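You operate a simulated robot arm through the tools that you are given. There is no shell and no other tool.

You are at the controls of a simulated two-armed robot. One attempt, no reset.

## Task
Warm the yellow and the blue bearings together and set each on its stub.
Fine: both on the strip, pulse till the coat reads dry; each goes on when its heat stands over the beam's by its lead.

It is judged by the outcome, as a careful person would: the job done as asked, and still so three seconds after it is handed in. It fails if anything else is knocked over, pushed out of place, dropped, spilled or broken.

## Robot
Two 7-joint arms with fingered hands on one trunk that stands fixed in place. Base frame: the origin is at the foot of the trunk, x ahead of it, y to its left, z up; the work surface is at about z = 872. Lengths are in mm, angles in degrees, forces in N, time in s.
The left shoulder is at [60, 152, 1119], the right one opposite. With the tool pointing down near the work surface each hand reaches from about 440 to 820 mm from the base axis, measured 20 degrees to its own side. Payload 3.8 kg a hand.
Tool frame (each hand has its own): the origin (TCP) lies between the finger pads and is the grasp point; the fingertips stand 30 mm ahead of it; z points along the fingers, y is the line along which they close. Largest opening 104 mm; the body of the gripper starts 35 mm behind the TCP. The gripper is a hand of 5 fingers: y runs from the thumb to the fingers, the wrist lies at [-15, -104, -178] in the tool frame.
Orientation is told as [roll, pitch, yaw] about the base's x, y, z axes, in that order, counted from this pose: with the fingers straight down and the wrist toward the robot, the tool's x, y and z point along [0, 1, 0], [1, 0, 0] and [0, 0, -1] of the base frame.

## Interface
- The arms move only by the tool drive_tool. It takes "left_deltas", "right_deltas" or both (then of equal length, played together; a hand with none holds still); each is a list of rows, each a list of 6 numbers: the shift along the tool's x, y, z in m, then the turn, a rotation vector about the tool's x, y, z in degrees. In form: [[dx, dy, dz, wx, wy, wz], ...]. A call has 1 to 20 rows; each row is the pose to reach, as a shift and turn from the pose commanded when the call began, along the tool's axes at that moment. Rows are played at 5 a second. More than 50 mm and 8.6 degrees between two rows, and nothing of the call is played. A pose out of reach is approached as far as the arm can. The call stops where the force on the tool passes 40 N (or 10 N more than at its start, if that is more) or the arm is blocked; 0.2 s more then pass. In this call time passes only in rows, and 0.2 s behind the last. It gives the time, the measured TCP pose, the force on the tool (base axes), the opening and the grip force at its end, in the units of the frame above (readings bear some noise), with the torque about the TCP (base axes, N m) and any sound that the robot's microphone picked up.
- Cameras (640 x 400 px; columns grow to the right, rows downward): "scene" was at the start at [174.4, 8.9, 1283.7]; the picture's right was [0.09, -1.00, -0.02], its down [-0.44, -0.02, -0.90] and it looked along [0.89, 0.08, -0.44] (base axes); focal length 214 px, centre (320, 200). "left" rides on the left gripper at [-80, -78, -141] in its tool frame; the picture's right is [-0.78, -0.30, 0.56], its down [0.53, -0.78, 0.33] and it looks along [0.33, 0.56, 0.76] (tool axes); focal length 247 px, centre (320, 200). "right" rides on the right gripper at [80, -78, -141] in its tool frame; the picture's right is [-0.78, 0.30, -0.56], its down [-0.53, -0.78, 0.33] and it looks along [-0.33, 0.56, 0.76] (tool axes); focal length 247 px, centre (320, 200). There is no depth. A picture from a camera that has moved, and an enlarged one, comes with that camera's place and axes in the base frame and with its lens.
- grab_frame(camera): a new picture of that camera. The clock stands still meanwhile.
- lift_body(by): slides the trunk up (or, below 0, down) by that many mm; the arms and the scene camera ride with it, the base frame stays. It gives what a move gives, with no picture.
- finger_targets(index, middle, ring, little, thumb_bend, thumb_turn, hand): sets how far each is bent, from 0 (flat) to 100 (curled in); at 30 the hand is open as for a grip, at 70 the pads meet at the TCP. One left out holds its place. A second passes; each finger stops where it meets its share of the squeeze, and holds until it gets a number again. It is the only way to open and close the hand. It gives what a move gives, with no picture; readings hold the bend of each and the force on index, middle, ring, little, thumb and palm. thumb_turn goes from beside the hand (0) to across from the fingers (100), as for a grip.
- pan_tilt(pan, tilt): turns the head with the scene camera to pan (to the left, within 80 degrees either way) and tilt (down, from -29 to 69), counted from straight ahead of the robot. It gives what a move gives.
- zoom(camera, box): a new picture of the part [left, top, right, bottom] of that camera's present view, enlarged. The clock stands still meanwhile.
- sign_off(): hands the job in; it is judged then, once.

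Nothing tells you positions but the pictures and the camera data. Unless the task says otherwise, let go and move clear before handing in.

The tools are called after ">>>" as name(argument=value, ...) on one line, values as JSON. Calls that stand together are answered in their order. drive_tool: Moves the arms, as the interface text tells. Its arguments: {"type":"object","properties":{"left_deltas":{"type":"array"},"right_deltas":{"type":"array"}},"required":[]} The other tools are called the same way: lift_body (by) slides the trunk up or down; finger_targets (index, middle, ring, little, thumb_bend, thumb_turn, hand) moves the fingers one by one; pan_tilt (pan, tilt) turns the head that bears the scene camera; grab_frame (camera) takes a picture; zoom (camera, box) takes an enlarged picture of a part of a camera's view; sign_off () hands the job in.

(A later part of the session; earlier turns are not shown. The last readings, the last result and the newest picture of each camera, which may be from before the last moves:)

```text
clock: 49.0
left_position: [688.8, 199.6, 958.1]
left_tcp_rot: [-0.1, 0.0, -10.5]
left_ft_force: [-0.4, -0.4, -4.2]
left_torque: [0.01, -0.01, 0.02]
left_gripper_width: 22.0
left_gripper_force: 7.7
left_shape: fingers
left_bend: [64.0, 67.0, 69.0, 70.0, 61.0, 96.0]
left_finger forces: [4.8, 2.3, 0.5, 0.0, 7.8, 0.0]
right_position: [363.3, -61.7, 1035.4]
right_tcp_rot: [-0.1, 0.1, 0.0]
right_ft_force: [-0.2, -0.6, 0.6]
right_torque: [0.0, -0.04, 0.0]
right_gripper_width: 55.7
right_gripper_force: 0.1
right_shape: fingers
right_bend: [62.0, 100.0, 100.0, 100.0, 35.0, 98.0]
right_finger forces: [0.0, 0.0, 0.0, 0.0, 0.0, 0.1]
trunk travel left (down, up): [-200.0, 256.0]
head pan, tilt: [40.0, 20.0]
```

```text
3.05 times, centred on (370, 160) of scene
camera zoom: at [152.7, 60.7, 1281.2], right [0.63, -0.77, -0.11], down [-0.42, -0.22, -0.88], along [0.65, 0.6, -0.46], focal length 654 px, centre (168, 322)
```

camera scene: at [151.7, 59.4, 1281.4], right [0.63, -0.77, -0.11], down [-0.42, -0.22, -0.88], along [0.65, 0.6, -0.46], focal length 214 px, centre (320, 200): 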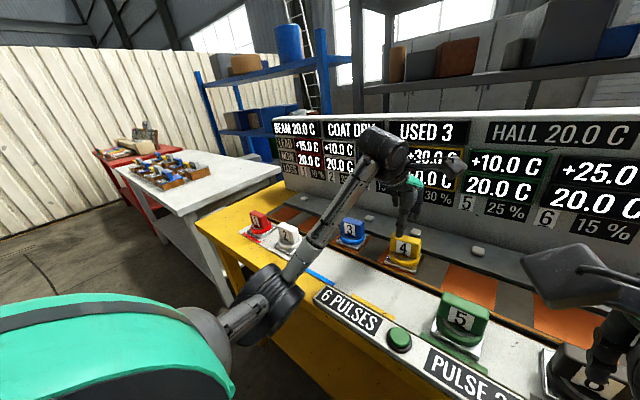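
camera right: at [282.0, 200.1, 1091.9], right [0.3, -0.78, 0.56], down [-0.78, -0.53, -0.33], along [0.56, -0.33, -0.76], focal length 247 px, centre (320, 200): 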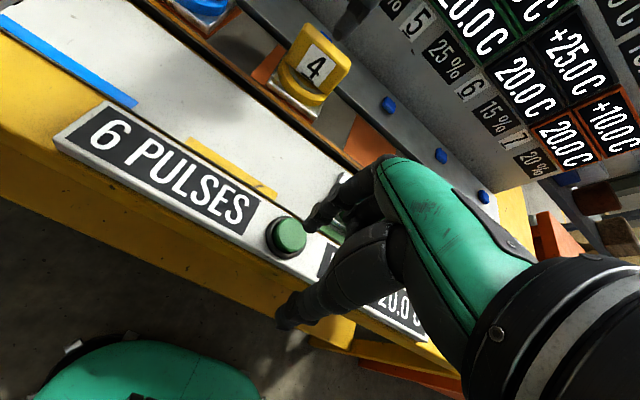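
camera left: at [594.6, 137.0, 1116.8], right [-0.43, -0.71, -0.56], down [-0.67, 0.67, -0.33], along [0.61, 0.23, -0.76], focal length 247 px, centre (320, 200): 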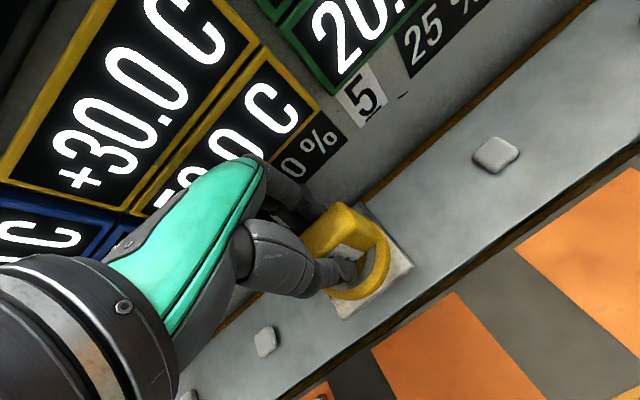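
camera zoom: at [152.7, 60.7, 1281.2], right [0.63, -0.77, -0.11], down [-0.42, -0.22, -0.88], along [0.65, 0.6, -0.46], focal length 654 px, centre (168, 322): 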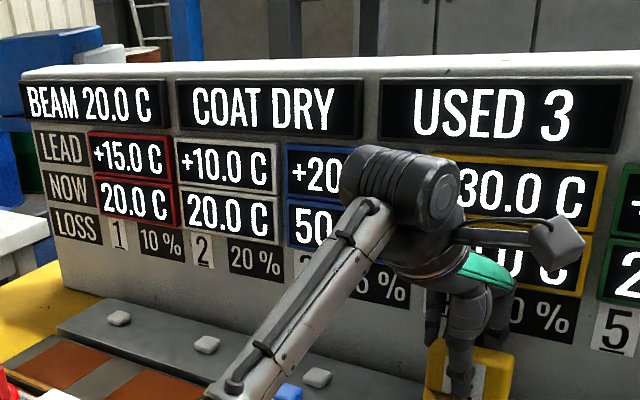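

By the neighbouring stubs seen in the same view, yellow is centred over stub 4 to within a millimetre or two. Its lead is still met, with 50.0 over BEAM 20.0. I'll lower slowly and feel for seating.

>>> drive_tool(left_deltas=[[0, 0, 0.003, 0, 0, 0], [0, 0, 0.005, 0, 0, 0], [0, 0, 0.007, 0, 0, 0]])

>>> zoom(camera="scene", box=[380, 190, 480, 250])

>>> zoom(camera="scene", box=[265, 110, 475, 210])

```text
clock: 49.8
left_position: [687.6, 198.9, 951.1]
left_tcp_rot: [-0.1, -0.1, -10.6]
left_ft_force: [0.1, 0.0, -4.9]
left_torque: [0.0, -0.01, -0.01]
left_gripper_width: 21.8
left_gripper_force: 8.5
left_shape: fingers
left_bend: [64.0, 67.0, 69.0, 70.0, 61.0, 96.0]
left_finger forces: [4.8, 2.4, 0.4, 0.0, 7.8, 0.0]
right_position: [362.7, -61.5, 1035.4]
right_tcp_rot: [0.1, 0.1, 0.0]
right_ft_force: [0.6, -0.1, -0.5]
right_torque: [0.01, 0.01, -0.01]
right_gripper_width: 55.7
right_gripper_force: 0.2
right_shape: fingers
right_bend: [62.0, 100.0, 100.0, 100.0, 35.0, 98.0]
right_finger forces: [0.0, 0.0, 0.1, 0.0, 0.1, 0.0]
trunk travel left (down, up): [-200.0, 256.0]
head pan, tilt: [40.0, 20.0]
```

```text
6.40 times, centred on (430, 220) of scene
camera zoom: at [152.7, 60.6, 1281.2], right [0.63, -0.77, -0.11], down [-0.42, -0.22, -0.88], along [0.65, 0.6, -0.46], focal length 1373 px, centre (-384, 72)
```

zoom: 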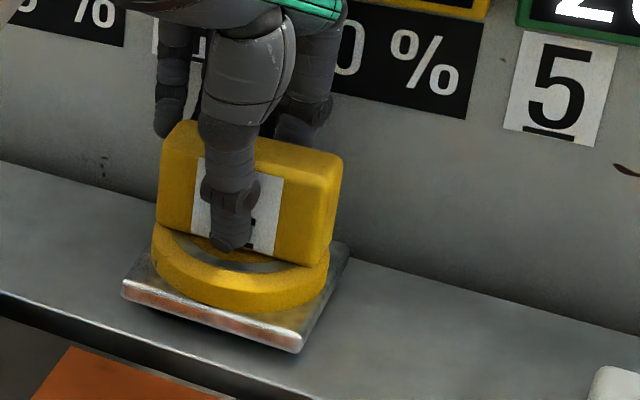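

```text
3.05 times, centred on (370, 160) of scene
camera zoom: at [152.7, 60.6, 1281.2], right [0.63, -0.77, -0.11], down [-0.42, -0.22, -0.88], along [0.65, 0.6, -0.46], focal length 654 px, centre (168, 322)
```

zoom: 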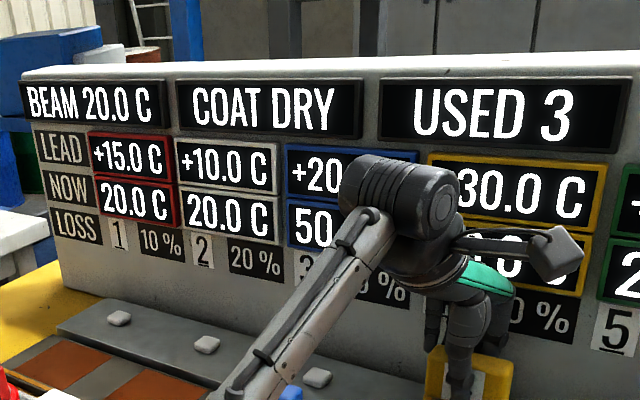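

No contact yet, so I'll go on down in small steps.

>>> drive_tool(left_deltas=[[0, 0, 0.002, 0, 0, 0], [0, 0, 0.004, 0, 0, 0]])

>>> zoom(camera="scene", box=[380, 190, 480, 250])

```text
clock: 50.4
left_position: [688.1, 198.9, 946.2]
left_tcp_rot: [0.0, 0.1, -10.5]
left_ft_force: [-0.1, -0.3, -3.9]
left_torque: [-0.01, 0.01, 0.02]
left_gripper_width: 21.9
left_gripper_force: 7.6
left_shape: fingers
left_bend: [64.0, 67.0, 69.0, 70.0, 61.0, 96.0]
left_finger forces: [4.8, 2.4, 0.5, 0.1, 7.8, 0.1]
right_position: [362.6, -60.4, 1036.4]
right_tcp_rot: [0.0, 0.0, 0.0]
right_ft_force: [0.0, -0.5, -0.7]
right_torque: [0.0, -0.01, 0.02]
right_gripper_width: 55.5
right_gripper_force: 0.1
right_shape: fingers
right_bend: [62.0, 100.0, 100.0, 100.0, 35.0, 98.0]
right_finger forces: [0.1, 0.0, 0.0, 0.0, 0.1, 0.0]
trunk travel left (down, up): [-200.0, 256.0]
head pan, tilt: [40.0, 20.0]
```

```text
6.40 times, centred on (430, 220) of scene
camera zoom: at [152.7, 60.6, 1281.2], right [0.63, -0.77, -0.11], down [-0.42, -0.22, -0.88], along [0.65, 0.6, -0.46], focal length 1373 px, centre (-384, 72)
```

zoom: 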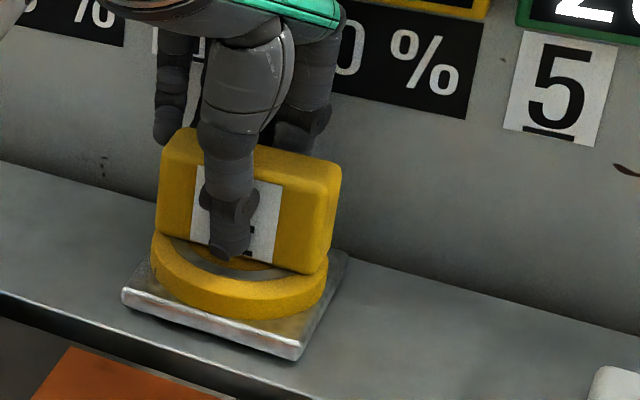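

It's still hanging free, about a centimetre above pad level. I'll keep lowering by 2 mm steps.

>>> drive_tool(left_deltas=[[0, 0, 0.0015, 0, 0, 0], [0, 0, 0.003, 0, 0, 0]])

>>> zoom(camera="scene", box=[380, 190, 480, 250])

>>> zoom(camera="scene", box=[265, 110, 475, 210])

```text
clock: 51.0
left_position: [688.6, 198.3, 944.0]
left_tcp_rot: [-0.1, 0.0, -10.5]
left_ft_force: [0.4, -0.1, -3.4]
left_torque: [-0.02, -0.01, 0.04]
left_gripper_width: 21.8
left_gripper_force: 8.2
left_shape: fingers
left_bend: [64.0, 67.0, 69.0, 70.0, 61.0, 96.0]
left_finger forces: [5.0, 2.4, 0.6, 0.1, 7.9, 0.0]
right_position: [363.0, -61.0, 1036.2]
right_tcp_rot: [0.0, 0.0, 0.0]
right_ft_force: [0.1, 0.6, -0.7]
right_torque: [0.03, 0.02, 0.01]
right_gripper_width: 55.6
right_gripper_force: 0.1
right_shape: fingers
right_bend: [62.0, 100.0, 100.0, 100.0, 35.0, 98.0]
right_finger forces: [0.1, 0.0, 0.0, 0.0, 0.1, 0.0]
trunk travel left (down, up): [-200.0, 256.0]
head pan, tilt: [40.0, 20.0]
```

```text
6.40 times, centred on (430, 220) of scene
camera zoom: at [152.6, 60.6, 1281.2], right [0.63, -0.77, -0.11], down [-0.42, -0.22, -0.88], along [0.65, 0.6, -0.46], focal length 1373 px, centre (-384, 72)
```

zoom: 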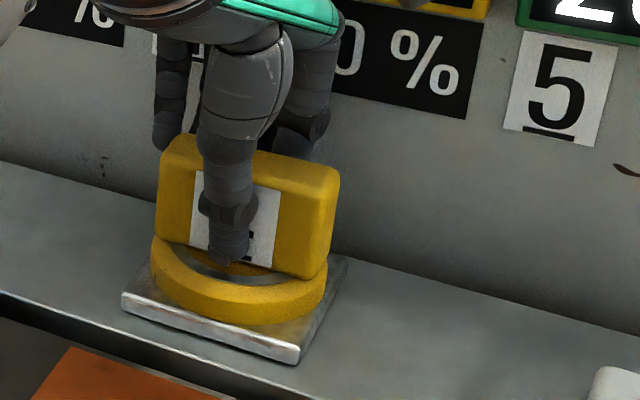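

```text
3.05 times, centred on (370, 160) of scene
camera zoom: at [152.6, 60.6, 1281.2], right [0.63, -0.77, -0.11], down [-0.42, -0.22, -0.88], along [0.65, 0.6, -0.46], focal length 654 px, centre (168, 322)
```

zoom: 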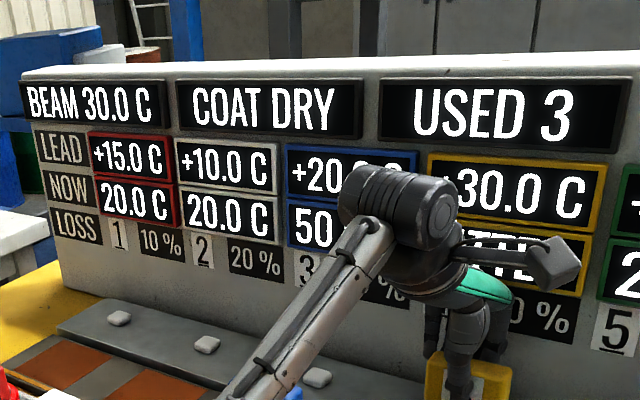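

BEAM now reads 30.0 and yellow's window appears to say it's fitted. I'll look at the blue and yellow readings closely before doing anything else.

>>> zoom(camera="scene", box=[350, 150, 480, 220])

>>> grab_frame(camera="left")

>>> grab_frame(camera="right")

```text
4.92 times, centred on (415, 185) of scene
camera zoom: at [152.6, 60.6, 1281.2], right [0.63, -0.77, -0.11], down [-0.42, -0.22, -0.88], along [0.65, 0.6, -0.46], focal length 1056 px, centre (-148, 274)
```

zoom: 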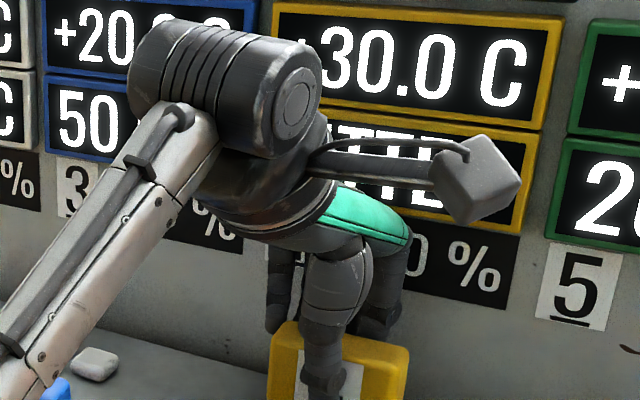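

```text
taken
camera left: at [595.7, 136.5, 1085.6], right [-0.43, -0.71, -0.56], down [-0.67, 0.67, -0.33], along [0.61, 0.23, -0.76], focal length 247 px, centre (320, 200)
```

left: 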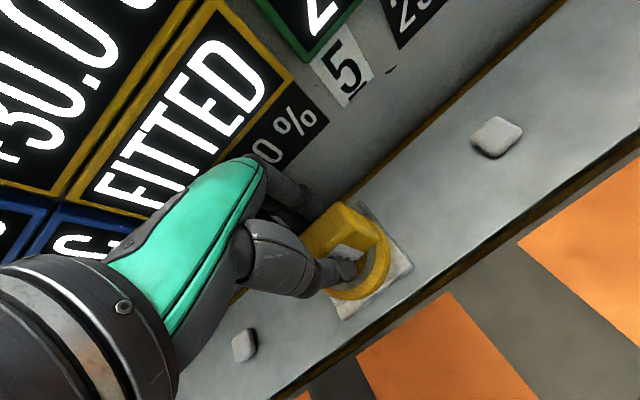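

```text
taken
camera right: at [284.8, 19.1, 1177.3], right [0.3, -0.78, 0.56], down [-0.78, -0.53, -0.33], along [0.56, -0.33, -0.76], focal length 247 px, centre (320, 200)
```

right: 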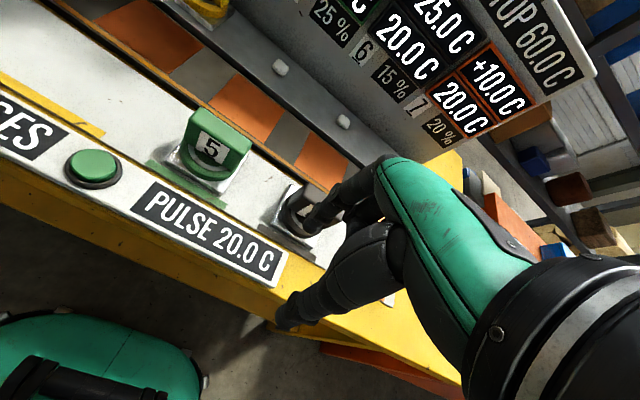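

Yellow reads FITTED. BEAM is now 30.0 and blue still shows 50, so blue stands exactly on its +20 lead; another pulse to blue alone would take it past the 60 top, so there must be no more pulses. I'll settle yellow's remaining weight and then let go with a small opening.

>>> drive_tool(left_deltas=[[0, 0, 0.0015, 0, 0, 0], [0, 0, 0.0025, 0, 0, 0]])

>>> zoom(camera="scene", box=[380, 190, 480, 250])

>>> zoom(camera="scene", box=[265, 110, 475, 210])

```text
clock: 51.6
left_position: [688.1, 198.9, 943.4]
left_tcp_rot: [-0.1, -0.2, -10.6]
left_ft_force: [0.6, 0.9, 1.1]
left_torque: [-0.01, -0.02, 0.01]
left_gripper_width: 21.7
left_gripper_force: 8.9
left_shape: fingers
left_bend: [64.0, 67.0, 69.0, 70.0, 62.0, 96.0]
left_finger forces: [5.4, 2.8, 0.8, 0.0, 8.1, 0.0]
right_position: [362.7, -62.0, 1036.4]
right_tcp_rot: [0.0, 0.0, 0.0]
right_ft_force: [0.5, -0.2, -0.2]
right_torque: [0.02, 0.02, 0.0]
right_gripper_width: 55.6
right_gripper_force: 0.0
right_shape: fingers
right_bend: [62.0, 100.0, 100.0, 100.0, 35.0, 98.0]
right_finger forces: [0.0, 0.0, 0.0, 0.0, 0.0, 0.0]
trunk travel left (down, up): [-200.0, 256.0]
head pan, tilt: [40.0, 20.0]
```

```text
6.40 times, centred on (430, 220) of scene
camera zoom: at [151.9, 60.5, 1281.4], right [0.63, -0.77, -0.11], down [-0.42, -0.22, -0.88], along [0.65, 0.6, -0.46], focal length 1373 px, centre (-384, 72)
```

zoom: 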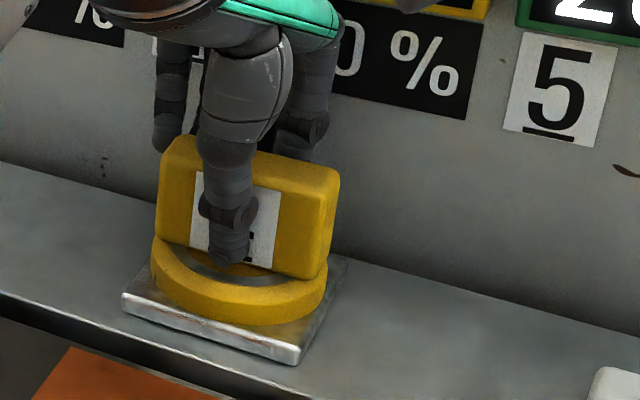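

```text
3.05 times, centred on (370, 160) of scene
camera zoom: at [151.9, 60.5, 1281.4], right [0.63, -0.77, -0.11], down [-0.42, -0.22, -0.88], along [0.65, 0.6, -0.46], focal length 654 px, centre (168, 322)
```

zoom: 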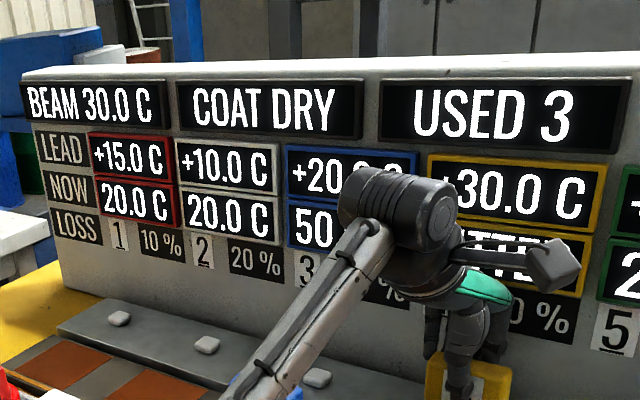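

Yellow is supported now, with the force near zero. I'll open the thumb widely and the fingers only slightly, keeping them off the board.

>>> finger_targets(hand="left", index=58, middle=58, ring=60, little=62, thumb_bend=42)

>>> zoom(camera="scene", box=[380, 190, 480, 250])

>>> zoom(camera="left", box=[220, 140, 540, 340])

```text
clock: 52.6
left_position: [687.8, 198.8, 942.0]
left_tcp_rot: [0.0, 0.0, -10.5]
left_ft_force: [0.2, 0.0, 0.0]
left_torque: [0.03, 0.02, -0.02]
left_gripper_width: 52.9
left_gripper_force: 0.0
left_shape: fingers
left_bend: [57.0, 57.0, 60.0, 62.0, 42.0, 97.0]
left_finger forces: [0.0, 0.1, 0.1, 0.0, 0.0, 0.0]
right_position: [363.1, -60.3, 1035.9]
right_tcp_rot: [-0.1, -0.1, 0.0]
right_ft_force: [-0.3, -0.7, 0.7]
right_torque: [-0.01, -0.01, 0.01]
right_gripper_width: 55.6
right_gripper_force: 0.1
right_shape: fingers
right_bend: [62.0, 100.0, 100.0, 100.0, 35.0, 98.0]
right_finger forces: [0.0, 0.0, 0.1, 0.0, 0.1, 0.1]
trunk travel left (down, up): [-200.0, 256.0]
head pan, tilt: [40.0, 20.0]
```

```text
6.40 times, centred on (430, 220) of scene
camera zoom: at [152.0, 60.5, 1281.3], right [0.63, -0.77, -0.11], down [-0.42, -0.22, -0.88], along [0.65, 0.6, -0.46], focal length 1373 px, centre (-384, 72)
```

zoom: 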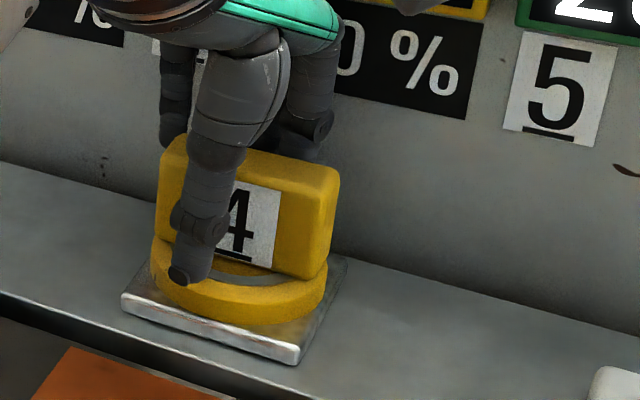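

```text
2.00 times, centred on (380, 240) of left
camera zoom: at [595.3, 136.2, 1083.6], right [-0.43, -0.71, -0.56], down [-0.67, 0.67, -0.33], along [0.61, 0.23, -0.76], focal length 494 px, centre (200, 120)
```

zoom: 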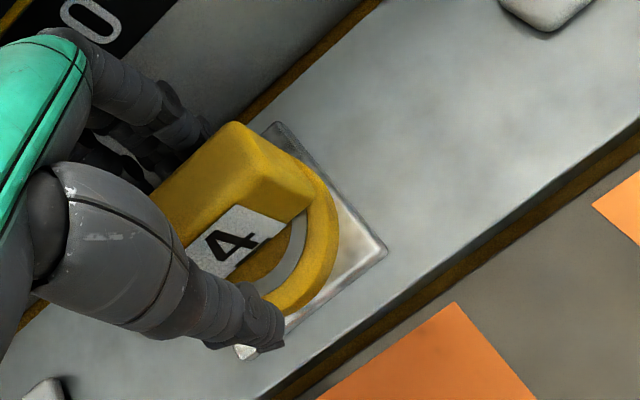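

Yellow stays put and the hand is free of it. I'll rise straight up, then cross over to hover above blue.

>>> drive_tool(left_deltas=[[0, 0, -0.01, 0, 0, 0], [0, 0, -0.03, 0, 0, 0], [0, -0.005, -0.055, 0, 0, 0], [0.01, -0.025, -0.072, 0, 0, -1], [0.035, -0.05, -0.075, 0, 0, -2], [0.065, -0.08, -0.075, 0, 0, -3], [0.095, -0.108, -0.075, 0, 0, -4], [0.1239, -0.1327, -0.072, 0, 0, -4.5]])

>>> zoom(camera="left", box=[300, 160, 480, 330])

>>> grab_frame(camera="left")

>>> zoom(camera="scene", box=[265, 110, 475, 290])

```text
clock: 54.4
left_position: [579.5, 347.5, 1012.6]
left_tcp_rot: [0.0, 0.0, -6.0]
left_ft_force: [-0.2, -0.5, -0.2]
left_torque: [0.0, 0.06, 0.0]
left_gripper_width: 52.7
left_gripper_force: 0.0
left_shape: fingers
left_bend: [57.0, 57.0, 60.0, 62.0, 42.0, 97.0]
left_finger forces: [0.0, 0.1, 0.1, 0.0, 0.0, 0.1]
right_position: [361.5, -60.2, 1036.7]
right_tcp_rot: [0.0, -0.1, 0.0]
right_ft_force: [-0.5, 0.7, 0.5]
right_torque: [-0.02, -0.01, 0.02]
right_gripper_width: 55.4
right_gripper_force: 0.1
right_shape: fingers
right_bend: [62.0, 100.0, 100.0, 100.0, 35.0, 98.0]
right_finger forces: [0.0, 0.0, 0.0, 0.1, 0.0, 0.0]
trunk travel left (down, up): [-200.0, 256.0]
head pan, tilt: [40.0, 20.0]
```

```text
2.35 times, centred on (390, 245) of left
camera zoom: at [491.6, 276.9, 1154.7], right [-0.38, -0.74, -0.56], down [-0.72, 0.61, -0.33], along [0.59, 0.27, -0.76], focal length 581 px, centre (155, 94)
```

zoom: 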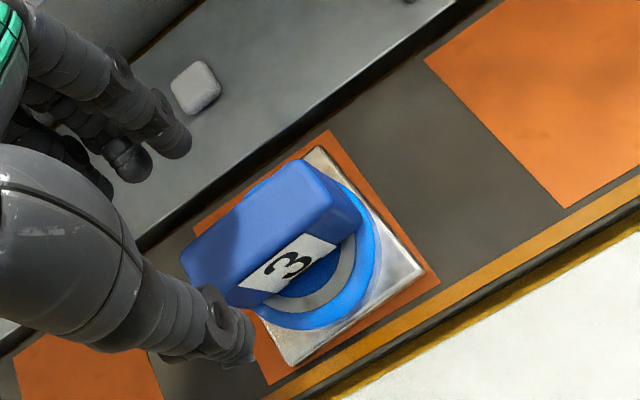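

```text
taken
camera left: at [491.6, 276.9, 1154.7], right [-0.38, -0.74, -0.56], down [-0.72, 0.61, -0.33], along [0.59, 0.27, -0.76], focal length 247 px, centre (320, 200)
```

left: 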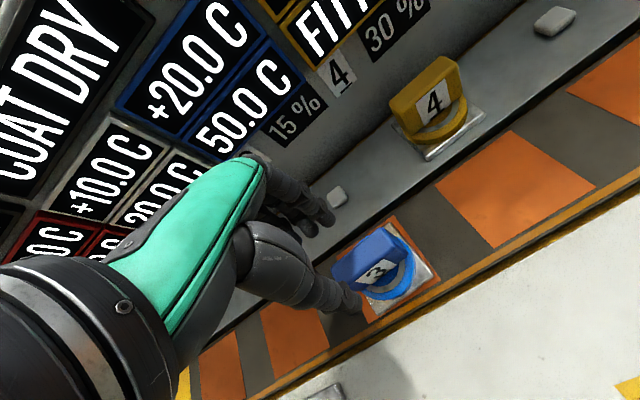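

```text
2.22 times, centred on (370, 200) of scene
camera zoom: at [151.4, 61.5, 1281.4], right [0.63, -0.77, -0.11], down [-0.42, -0.22, -0.88], along [0.65, 0.6, -0.46], focal length 477 px, centre (209, 200)
```

zoom: 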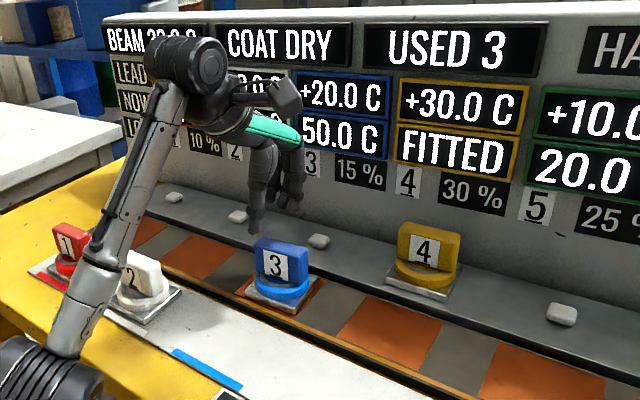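

Blue still reads 50.0. I find it centred near (575, 345), turned about +4°, with stub 3 at about (687, 349.5). I'll open the fingers a bit more and come down around it.

>>> finger_targets(hand="left", index=48, middle=48, ring=48, little=70, thumb_bend=40)

>>> drive_tool(left_deltas=[[-0.002, 0, 0.02, 0, 0, 0], [-0.004, 0, 0.042, 0, 0, 0], [-0.004, 0, 0.058, 0, 0, 0], [-0.004, 0, 0.069, 0, 0, 0], [-0.004, 0, 0.077, 0, 0, 0]])

>>> zoom(camera="left", box=[220, 140, 480, 340])

>>> zoom(camera="scene", box=[265, 110, 475, 290])

```text
clock: 55.4
left_position: [579.3, 345.1, 1013.5]
left_tcp_rot: [0.0, 0.0, -6.0]
left_ft_force: [0.0, -0.2, -0.2]
left_torque: [0.01, -0.01, 0.02]
left_gripper_width: 66.9
left_gripper_force: 0.0
left_shape: fingers
left_bend: [48.0, 48.0, 48.0, 70.0, 40.0, 97.0]
left_finger forces: [0.0, 0.0, 0.0, 0.0, 0.1, 0.0]
right_position: [362.5, -60.9, 1035.4]
right_tcp_rot: [0.0, 0.0, 0.1]
right_ft_force: [-0.1, 0.5, -0.2]
right_torque: [-0.02, -0.01, -0.01]
right_gripper_width: 55.7
right_gripper_force: 0.0
right_shape: fingers
right_bend: [62.0, 100.0, 100.0, 100.0, 35.0, 98.0]
right_finger forces: [0.0, 0.0, 0.0, 0.1, 0.0, 0.1]
trunk travel left (down, up): [-200.0, 256.0]
head pan, tilt: [40.0, 20.0]
```

```text
clock: 56.6
left_position: [579.5, 343.0, 937.0]
left_tcp_rot: [0.0, 0.0, -6.1]
left_ft_force: [0.6, 0.2, -0.2]
left_torque: [0.03, 0.0, -0.03]
left_gripper_width: 67.0
left_gripper_force: 0.0
left_shape: fingers
left_bend: [48.0, 48.0, 48.0, 70.0, 40.0, 97.0]
left_finger forces: [0.0, 0.1, 0.0, 0.0, 0.0, 0.1]
right_position: [363.2, -61.8, 1035.9]
right_tcp_rot: [0.0, 0.1, 0.0]
right_ft_force: [-0.3, 0.4, 0.6]
right_torque: [-0.01, 0.02, -0.03]
right_gripper_width: 55.4
right_gripper_force: 0.0
right_shape: fingers
right_bend: [62.0, 100.0, 100.0, 100.0, 35.0, 98.0]
right_finger forces: [0.0, 0.0, 0.0, 0.0, 0.1, 0.1]
trunk travel left (down, up): [-200.0, 256.0]
head pan, tilt: [40.0, 20.0]
```

```text
2.00 times, centred on (350, 240) of left
camera zoom: at [492.2, 271.9, 1078.5], right [-0.38, -0.74, -0.56], down [-0.72, 0.61, -0.33], along [0.59, 0.27, -0.76], focal length 494 px, centre (260, 120)
```

zoom: 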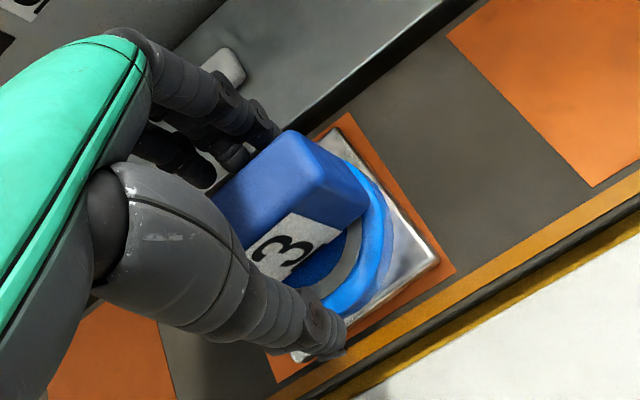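

```text
2.22 times, centred on (370, 200) of scene
camera zoom: at [152.0, 60.6, 1281.3], right [0.63, -0.77, -0.11], down [-0.42, -0.22, -0.88], along [0.65, 0.6, -0.46], focal length 477 px, centre (209, 200)
```

zoom: 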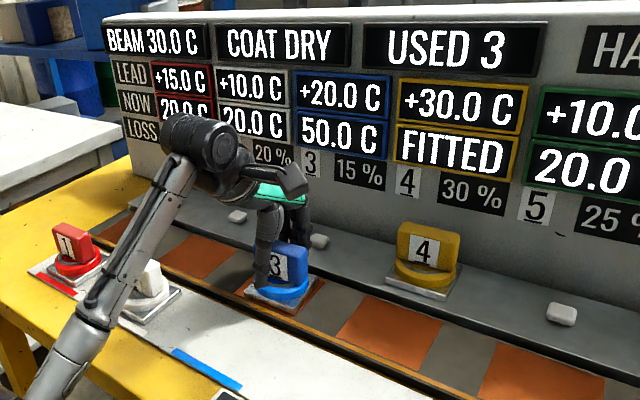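

The hand is around blue with no contact. BEAM reads 30.0 and blue 50.0, so I'll close the grip.

>>> finger_targets(hand="left", index=70, middle=70, ring=70, thumb_bend=70)

>>> drive_tool(left_deltas=[[0, 0, -0.008, 0, 0, 0], [0, 0, -0.022, 0, 0, 0], [0, 0, -0.037, 0, 0, 0]])

>>> zoom(camera="left", box=[220, 140, 480, 340])

>>> zoom(camera="scene", box=[265, 110, 475, 290])

```text
clock: 57.6
left_position: [578.4, 341.8, 937.4]
left_tcp_rot: [0.0, 0.1, -6.0]
left_ft_force: [-1.0, 1.0, -0.7]
left_torque: [0.01, 0.04, 0.0]
left_gripper_width: 22.0
left_gripper_force: 8.1
left_shape: fingers
left_bend: [65.0, 68.0, 69.0, 70.0, 61.0, 97.0]
left_finger forces: [4.4, 2.7, 0.5, 0.0, 8.2, 0.1]
right_position: [363.0, -60.7, 1035.8]
right_tcp_rot: [0.0, -0.1, 0.0]
right_ft_force: [0.1, -0.1, 0.0]
right_torque: [0.0, 0.01, -0.02]
right_gripper_width: 55.6
right_gripper_force: 0.0
right_shape: fingers
right_bend: [62.0, 100.0, 100.0, 100.0, 35.0, 98.0]
right_finger forces: [0.0, 0.0, 0.0, 0.1, 0.1, 0.0]
trunk travel left (down, up): [-200.0, 256.0]
head pan, tilt: [40.0, 20.0]
```

```text
clock: 58.4
left_position: [579.9, 342.4, 974.7]
left_tcp_rot: [0.0, 0.1, -6.1]
left_ft_force: [-0.2, -0.4, -3.5]
left_torque: [0.02, -0.04, 0.03]
left_gripper_width: 22.4
left_gripper_force: 7.2
left_shape: fingers
left_bend: [64.0, 68.0, 70.0, 70.0, 61.0, 97.0]
left_finger forces: [5.0, 2.2, 0.2, 0.0, 7.5, 0.1]
right_position: [363.3, -60.3, 1035.3]
right_tcp_rot: [0.0, 0.0, 0.1]
right_ft_force: [-0.3, -0.1, -0.4]
right_torque: [0.0, -0.01, 0.01]
right_gripper_width: 55.6
right_gripper_force: 0.0
right_shape: fingers
right_bend: [62.0, 100.0, 100.0, 100.0, 35.0, 98.0]
right_finger forces: [0.0, 0.0, 0.0, 0.0, 0.1, 0.0]
trunk travel left (down, up): [-200.0, 256.0]
head pan, tilt: [40.0, 20.0]
```

```text
2.00 times, centred on (350, 240) of left
camera zoom: at [492.4, 271.9, 1115.4], right [-0.38, -0.74, -0.56], down [-0.72, 0.61, -0.33], along [0.59, 0.27, -0.76], focal length 494 px, centre (260, 120)
```

zoom: 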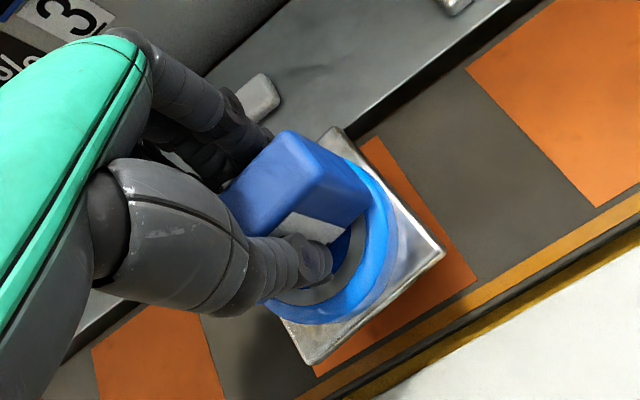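

```text
2.22 times, centred on (370, 200) of scene
camera zoom: at [152.4, 60.7, 1281.3], right [0.63, -0.77, -0.11], down [-0.42, -0.22, -0.88], along [0.65, 0.6, -0.46], focal length 477 px, centre (209, 200)
```

zoom: 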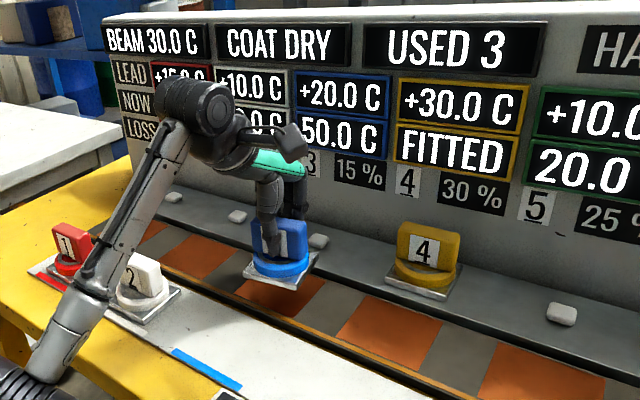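

Blue is up, level, and still at 50.0 with BEAM at 30.0, so its +20 lead holds. It's turned about +6°. I'll carry it to above stub 3 and square it up on the way.

>>> drive_tool(left_deltas=[[0.003, 0.02, -0.003, 0, 0, 1.2], [0.007, 0.045, -0.003, 0, 0, 2.5], [0.011, 0.07, -0.003, 0, 0, 4], [0.015, 0.09, -0.003, 0, 0, 5], [0.0175, 0.104, -0.003, 0, 0, 6], [0.0179, 0.1084, -0.003, 0, 0, 6]])

>>> zoom(camera="left", box=[220, 140, 540, 340])

>>> grab_frame(camera="left")

>>> zoom(camera="scene", box=[320, 180, 420, 240])

>>> zoom(camera="scene", box=[265, 110, 475, 290])

```text
clock: 59.8
left_position: [689.9, 348.2, 976.4]
left_tcp_rot: [0.0, 0.1, -11.9]
left_ft_force: [0.1, 1.2, -4.2]
left_torque: [0.0, -0.03, -0.02]
left_gripper_width: 22.1
left_gripper_force: 7.8
left_shape: fingers
left_bend: [64.0, 68.0, 70.0, 70.0, 61.0, 97.0]
left_finger forces: [5.0, 2.2, 0.4, 0.0, 7.5, 0.0]
right_position: [363.8, -60.4, 1034.9]
right_tcp_rot: [0.0, 0.1, -0.1]
right_ft_force: [0.4, -0.4, 0.8]
right_torque: [0.04, -0.01, -0.02]
right_gripper_width: 55.6
right_gripper_force: 0.0
right_shape: fingers
right_bend: [62.0, 100.0, 100.0, 100.0, 35.0, 98.0]
right_finger forces: [0.0, 0.1, 0.0, 0.1, 0.0, 0.0]
trunk travel left (down, up): [-200.0, 256.0]
head pan, tilt: [40.0, 20.0]
```

```text
2.00 times, centred on (380, 240) of left
camera zoom: at [595.5, 287.2, 1118.2], right [-0.45, -0.7, -0.56], down [-0.65, 0.69, -0.33], along [0.61, 0.21, -0.76], focal length 494 px, centre (200, 120)
```

zoom: 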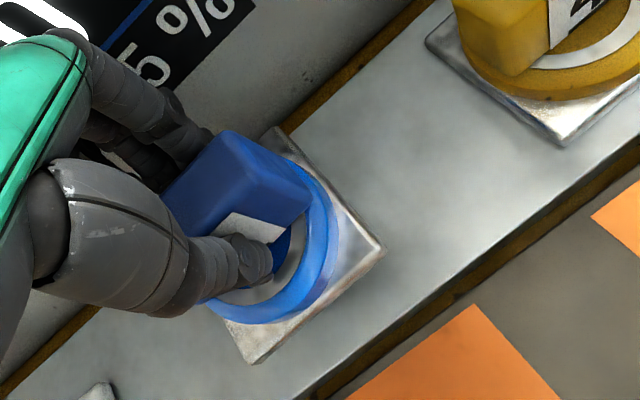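

```text
taken
camera left: at [595.5, 287.2, 1118.2], right [-0.45, -0.7, -0.56], down [-0.65, 0.69, -0.33], along [0.61, 0.21, -0.76], focal length 247 px, centre (320, 200)
```

left: 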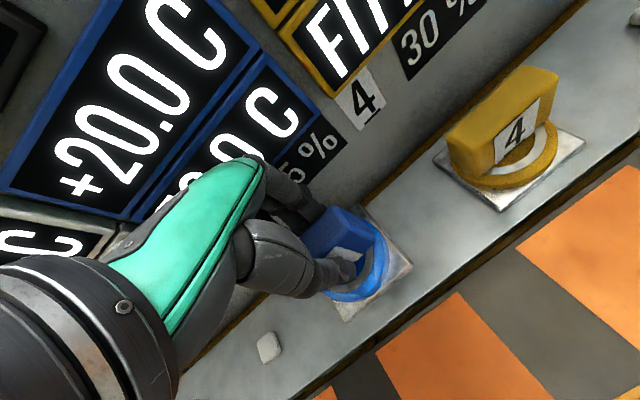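

```text
6.40 times, centred on (370, 210) of scene
camera zoom: at [152.7, 60.8, 1281.2], right [0.63, -0.77, -0.11], down [-0.42, -0.22, -0.88], along [0.65, 0.6, -0.46], focal length 1373 px, centre (0, 136)
```

zoom: 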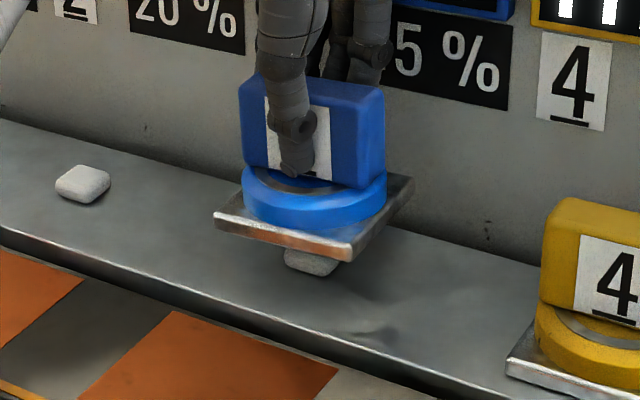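

```text
2.22 times, centred on (370, 200) of scene
camera zoom: at [152.7, 60.8, 1281.2], right [0.63, -0.77, -0.11], down [-0.42, -0.22, -0.88], along [0.65, 0.6, -0.46], focal length 477 px, centre (209, 200)
```

zoom: 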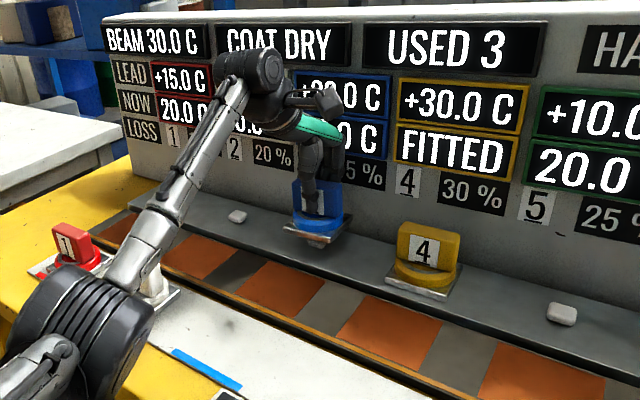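

Blue is over stub 3, nearly square. Judged the same way as yellow's good fit, it's about 2 mm too far left. I'll shift it, trim 1° and lower towards the stub.

>>> drive_tool(left_deltas=[[-0.0019, 0.0009, 0.006, 0, 0, 1], [-0.0019, 0.0009, 0.013, 0, 0, 1], [-0.0019, 0.0009, 0.019, 0, 0, 1], [-0.0019, 0.0009, 0.023, 0, 0, 1]])

>>> zoom(camera="left", box=[220, 140, 540, 340])

>>> zoom(camera="scene", box=[320, 180, 420, 240])

>>> zoom(camera="scene", box=[265, 110, 475, 290])

```text
clock: 60.8
left_position: [690.0, 346.6, 953.1]
left_tcp_rot: [0.0, 0.0, -13.0]
left_ft_force: [0.2, 1.2, -4.0]
left_torque: [0.0, 0.0, 0.0]
left_gripper_width: 22.1
left_gripper_force: 7.3
left_shape: fingers
left_bend: [64.0, 68.0, 70.0, 70.0, 61.0, 97.0]
left_finger forces: [5.0, 2.1, 0.4, 0.0, 7.5, 0.0]
right_position: [363.2, -60.7, 1036.0]
right_tcp_rot: [-0.1, 0.1, 0.0]
right_ft_force: [0.0, 0.1, -0.2]
right_torque: [0.0, 0.01, -0.02]
right_gripper_width: 55.4
right_gripper_force: 0.0
right_shape: fingers
right_bend: [62.0, 100.0, 100.0, 100.0, 35.0, 98.0]
right_finger forces: [0.0, 0.0, 0.0, 0.0, 0.0, 0.0]
trunk travel left (down, up): [-200.0, 256.0]
head pan, tilt: [40.0, 20.0]
```

```text
2.00 times, centred on (380, 240) of left
camera zoom: at [594.9, 287.4, 1094.8], right [-0.46, -0.69, -0.56], down [-0.64, 0.7, -0.33], along [0.62, 0.2, -0.76], focal length 494 px, centre (200, 120)
```

zoom: 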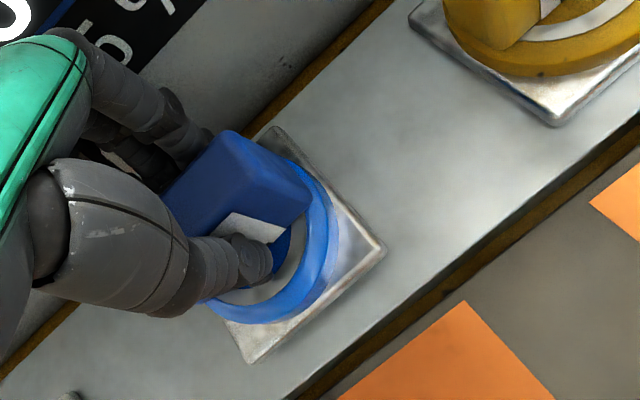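

```text
6.40 times, centred on (370, 210) of scene
camera zoom: at [152.7, 60.9, 1281.2], right [0.63, -0.77, -0.11], down [-0.42, -0.22, -0.88], along [0.65, 0.6, -0.46], focal length 1373 px, centre (0, 136)
```

zoom: 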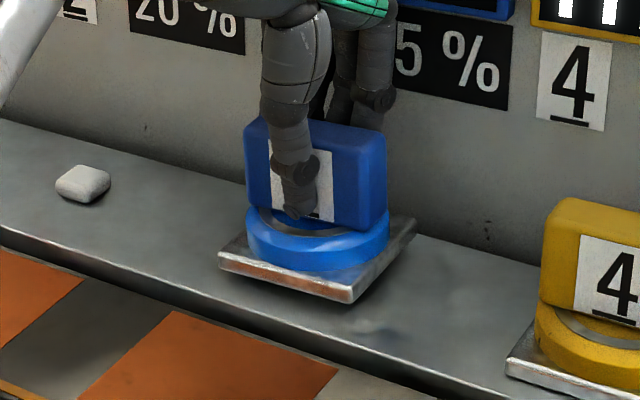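

```text
2.22 times, centred on (370, 200) of scene
camera zoom: at [152.7, 60.9, 1281.2], right [0.63, -0.77, -0.11], down [-0.42, -0.22, -0.88], along [0.65, 0.6, -0.46], focal length 477 px, centre (209, 200)
```

zoom: 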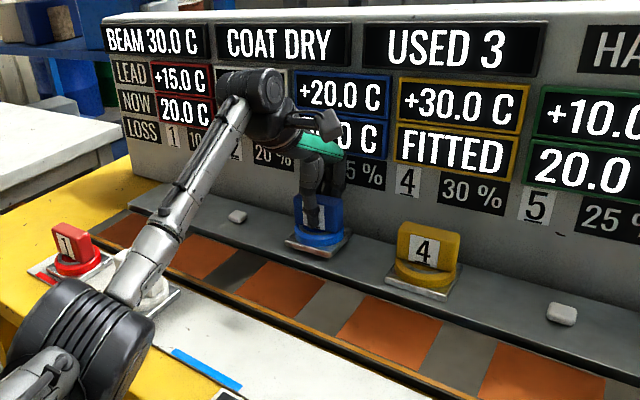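

Blue is close above the stub. Before setting it, I'll verify its NOW reading, since the hand hides part of it.

>>> zoom(camera="scene", box=[350, 140, 410, 180])

>>> zoom(camera="left", box=[0, 0, 320, 240])

```text
10.00 times, centred on (380, 160) of scene
camera zoom: at [152.7, 60.9, 1281.2], right [0.63, -0.77, -0.11], down [-0.42, -0.22, -0.88], along [0.65, 0.6, -0.46], focal length 2145 px, centre (-280, 600)
```

zoom: 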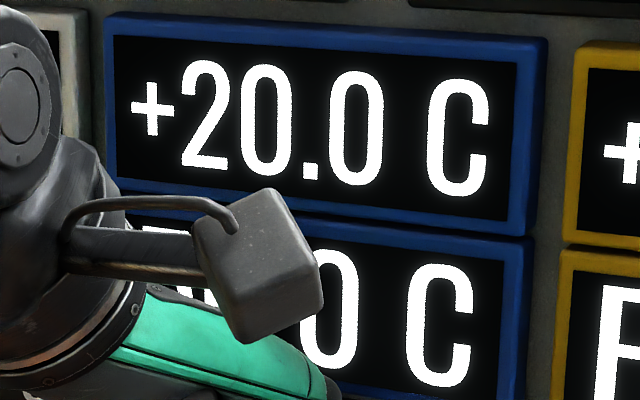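

```text
1.67 times, centred on (160, 120) of left
camera zoom: at [594.9, 287.4, 1094.8], right [-0.46, -0.69, -0.56], down [-0.64, 0.7, -0.33], along [0.62, 0.2, -0.76], focal length 412 px, centre (587, 333)
```

zoom: 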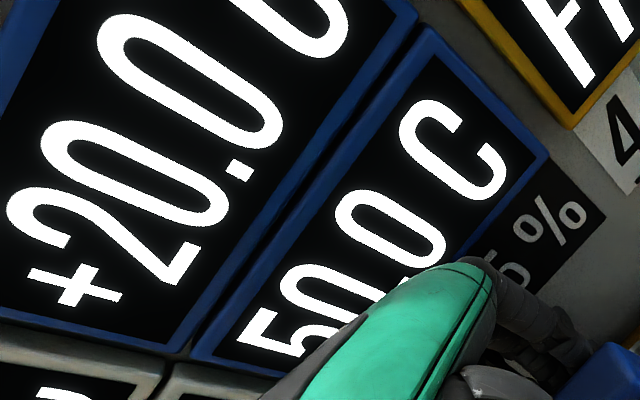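

Blue reads 50.0 against BEAM at 30.0, exactly its +20 lead. I'll lower it to seat.

>>> drive_tool(left_deltas=[[0, 0, 0.002, 0, 0, 0], [0, 0, 0.004, 0, 0, 0], [0, 0, 0.0055, 0, 0, 0]])

>>> zoom(camera="scene", box=[320, 180, 420, 240])

>>> zoom(camera="left", box=[0, 0, 320, 240])

>>> zoom(camera="scene", box=[265, 110, 475, 210])

```text
clock: 61.6
left_position: [690.1, 346.2, 948.1]
left_tcp_rot: [0.0, 0.0, -12.9]
left_ft_force: [0.3, 0.7, -4.5]
left_torque: [-0.01, -0.03, -0.01]
left_gripper_width: 22.3
left_gripper_force: 7.9
left_shape: fingers
left_bend: [64.0, 68.0, 70.0, 70.0, 61.0, 96.0]
left_finger forces: [5.0, 2.3, 0.3, 0.0, 7.4, 0.0]
right_position: [363.4, -61.3, 1036.7]
right_tcp_rot: [0.0, 0.1, 0.1]
right_ft_force: [0.2, -0.2, -0.5]
right_torque: [-0.01, 0.0, -0.01]
right_gripper_width: 55.7
right_gripper_force: 0.1
right_shape: fingers
right_bend: [62.0, 100.0, 100.0, 100.0, 35.0, 98.0]
right_finger forces: [0.0, 0.0, 0.0, 0.0, 0.0, 0.0]
trunk travel left (down, up): [-200.0, 256.0]
head pan, tilt: [40.0, 20.0]
```

```text
6.40 times, centred on (370, 210) of scene
camera zoom: at [152.7, 60.8, 1281.2], right [0.63, -0.77, -0.11], down [-0.42, -0.22, -0.88], along [0.65, 0.6, -0.46], focal length 1373 px, centre (0, 136)
```

zoom: 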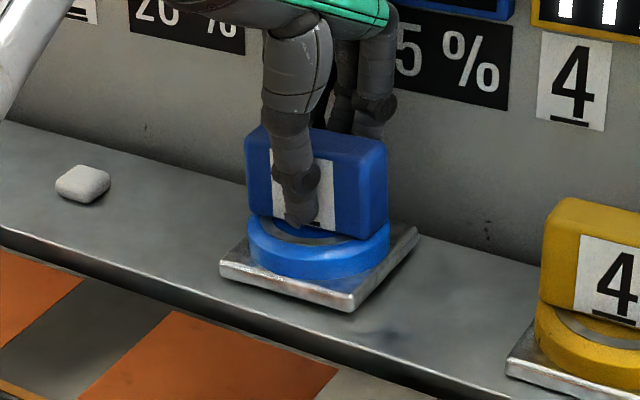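

```text
1.67 times, centred on (160, 120) of left
camera zoom: at [595.0, 287.0, 1089.8], right [-0.46, -0.69, -0.56], down [-0.64, 0.7, -0.33], along [0.62, 0.2, -0.76], focal length 412 px, centre (587, 333)
```

zoom: 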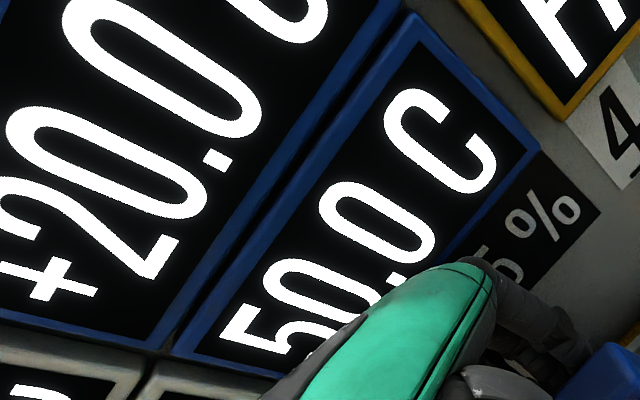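

```text
3.05 times, centred on (370, 160) of scene
camera zoom: at [152.7, 60.8, 1281.2], right [0.63, -0.77, -0.11], down [-0.42, -0.22, -0.88], along [0.65, 0.6, -0.46], focal length 654 px, centre (168, 322)
```

zoom: 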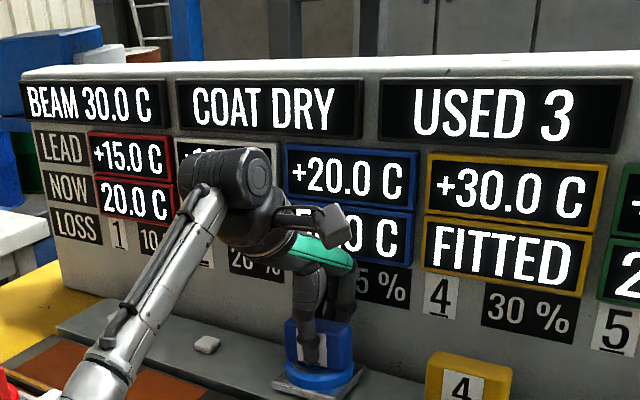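

Readings are unchanged at 50.0 over 30.0, and there's only a hair left to go. I'll keep lowering in 1–2 mm steps.

>>> drive_tool(left_deltas=[[0, 0, 0.0015, 0, 0, 0], [0, 0, 0.003, 0, 0, 0]])

>>> zoom(camera="scene", box=[320, 180, 420, 240])

>>> zoom(camera="scene", box=[265, 110, 475, 210])

>>> zoom(camera="left", box=[0, 0, 320, 240])

```text
clock: 62.2
left_position: [690.1, 345.3, 945.8]
left_tcp_rot: [0.1, 0.0, -13.0]
left_ft_force: [-0.2, -0.4, -3.7]
left_torque: [0.03, -0.04, -0.02]
left_gripper_width: 22.3
left_gripper_force: 8.2
left_shape: fingers
left_bend: [64.0, 68.0, 70.0, 70.0, 61.0, 96.0]
left_finger forces: [4.9, 2.5, 0.4, 0.0, 7.6, 0.0]
right_position: [363.4, -60.4, 1035.2]
right_tcp_rot: [0.1, 0.0, 0.1]
right_ft_force: [0.0, -0.3, 0.3]
right_torque: [-0.02, -0.02, 0.03]
right_gripper_width: 55.7
right_gripper_force: 0.0
right_shape: fingers
right_bend: [62.0, 100.0, 100.0, 100.0, 35.0, 98.0]
right_finger forces: [0.0, 0.0, 0.0, 0.0, 0.1, 0.0]
trunk travel left (down, up): [-200.0, 256.0]
head pan, tilt: [40.0, 20.0]
```

```text
6.40 times, centred on (370, 210) of scene
camera zoom: at [152.4, 60.6, 1281.3], right [0.63, -0.77, -0.11], down [-0.42, -0.22, -0.88], along [0.65, 0.6, -0.46], focal length 1373 px, centre (0, 136)
```

zoom: 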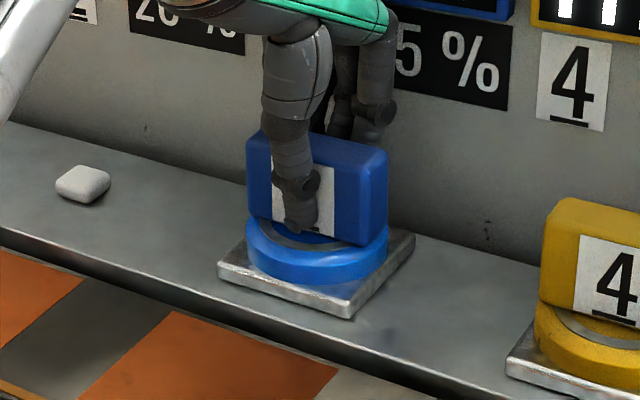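

```text
3.05 times, centred on (370, 160) of scene
camera zoom: at [152.4, 60.6, 1281.3], right [0.63, -0.77, -0.11], down [-0.42, -0.22, -0.88], along [0.65, 0.6, -0.46], focal length 654 px, centre (168, 322)
```

zoom: 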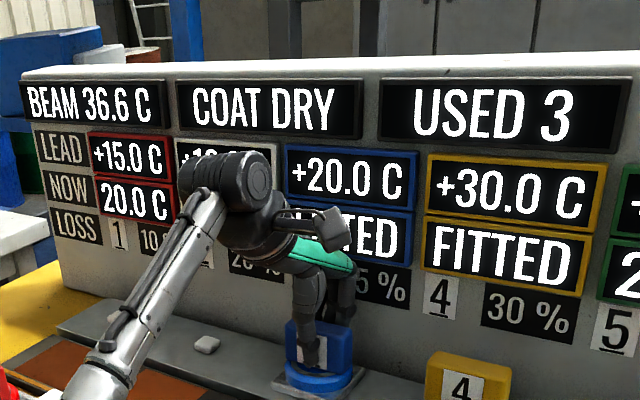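

```text
1.67 times, centred on (160, 120) of left
camera zoom: at [594.7, 286.9, 1087.1], right [-0.46, -0.69, -0.56], down [-0.64, 0.7, -0.33], along [0.62, 0.2, -0.76], focal length 412 px, centre (587, 333)
```

zoom: 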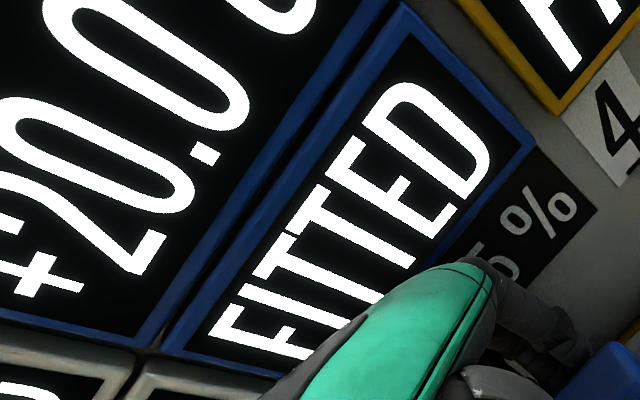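

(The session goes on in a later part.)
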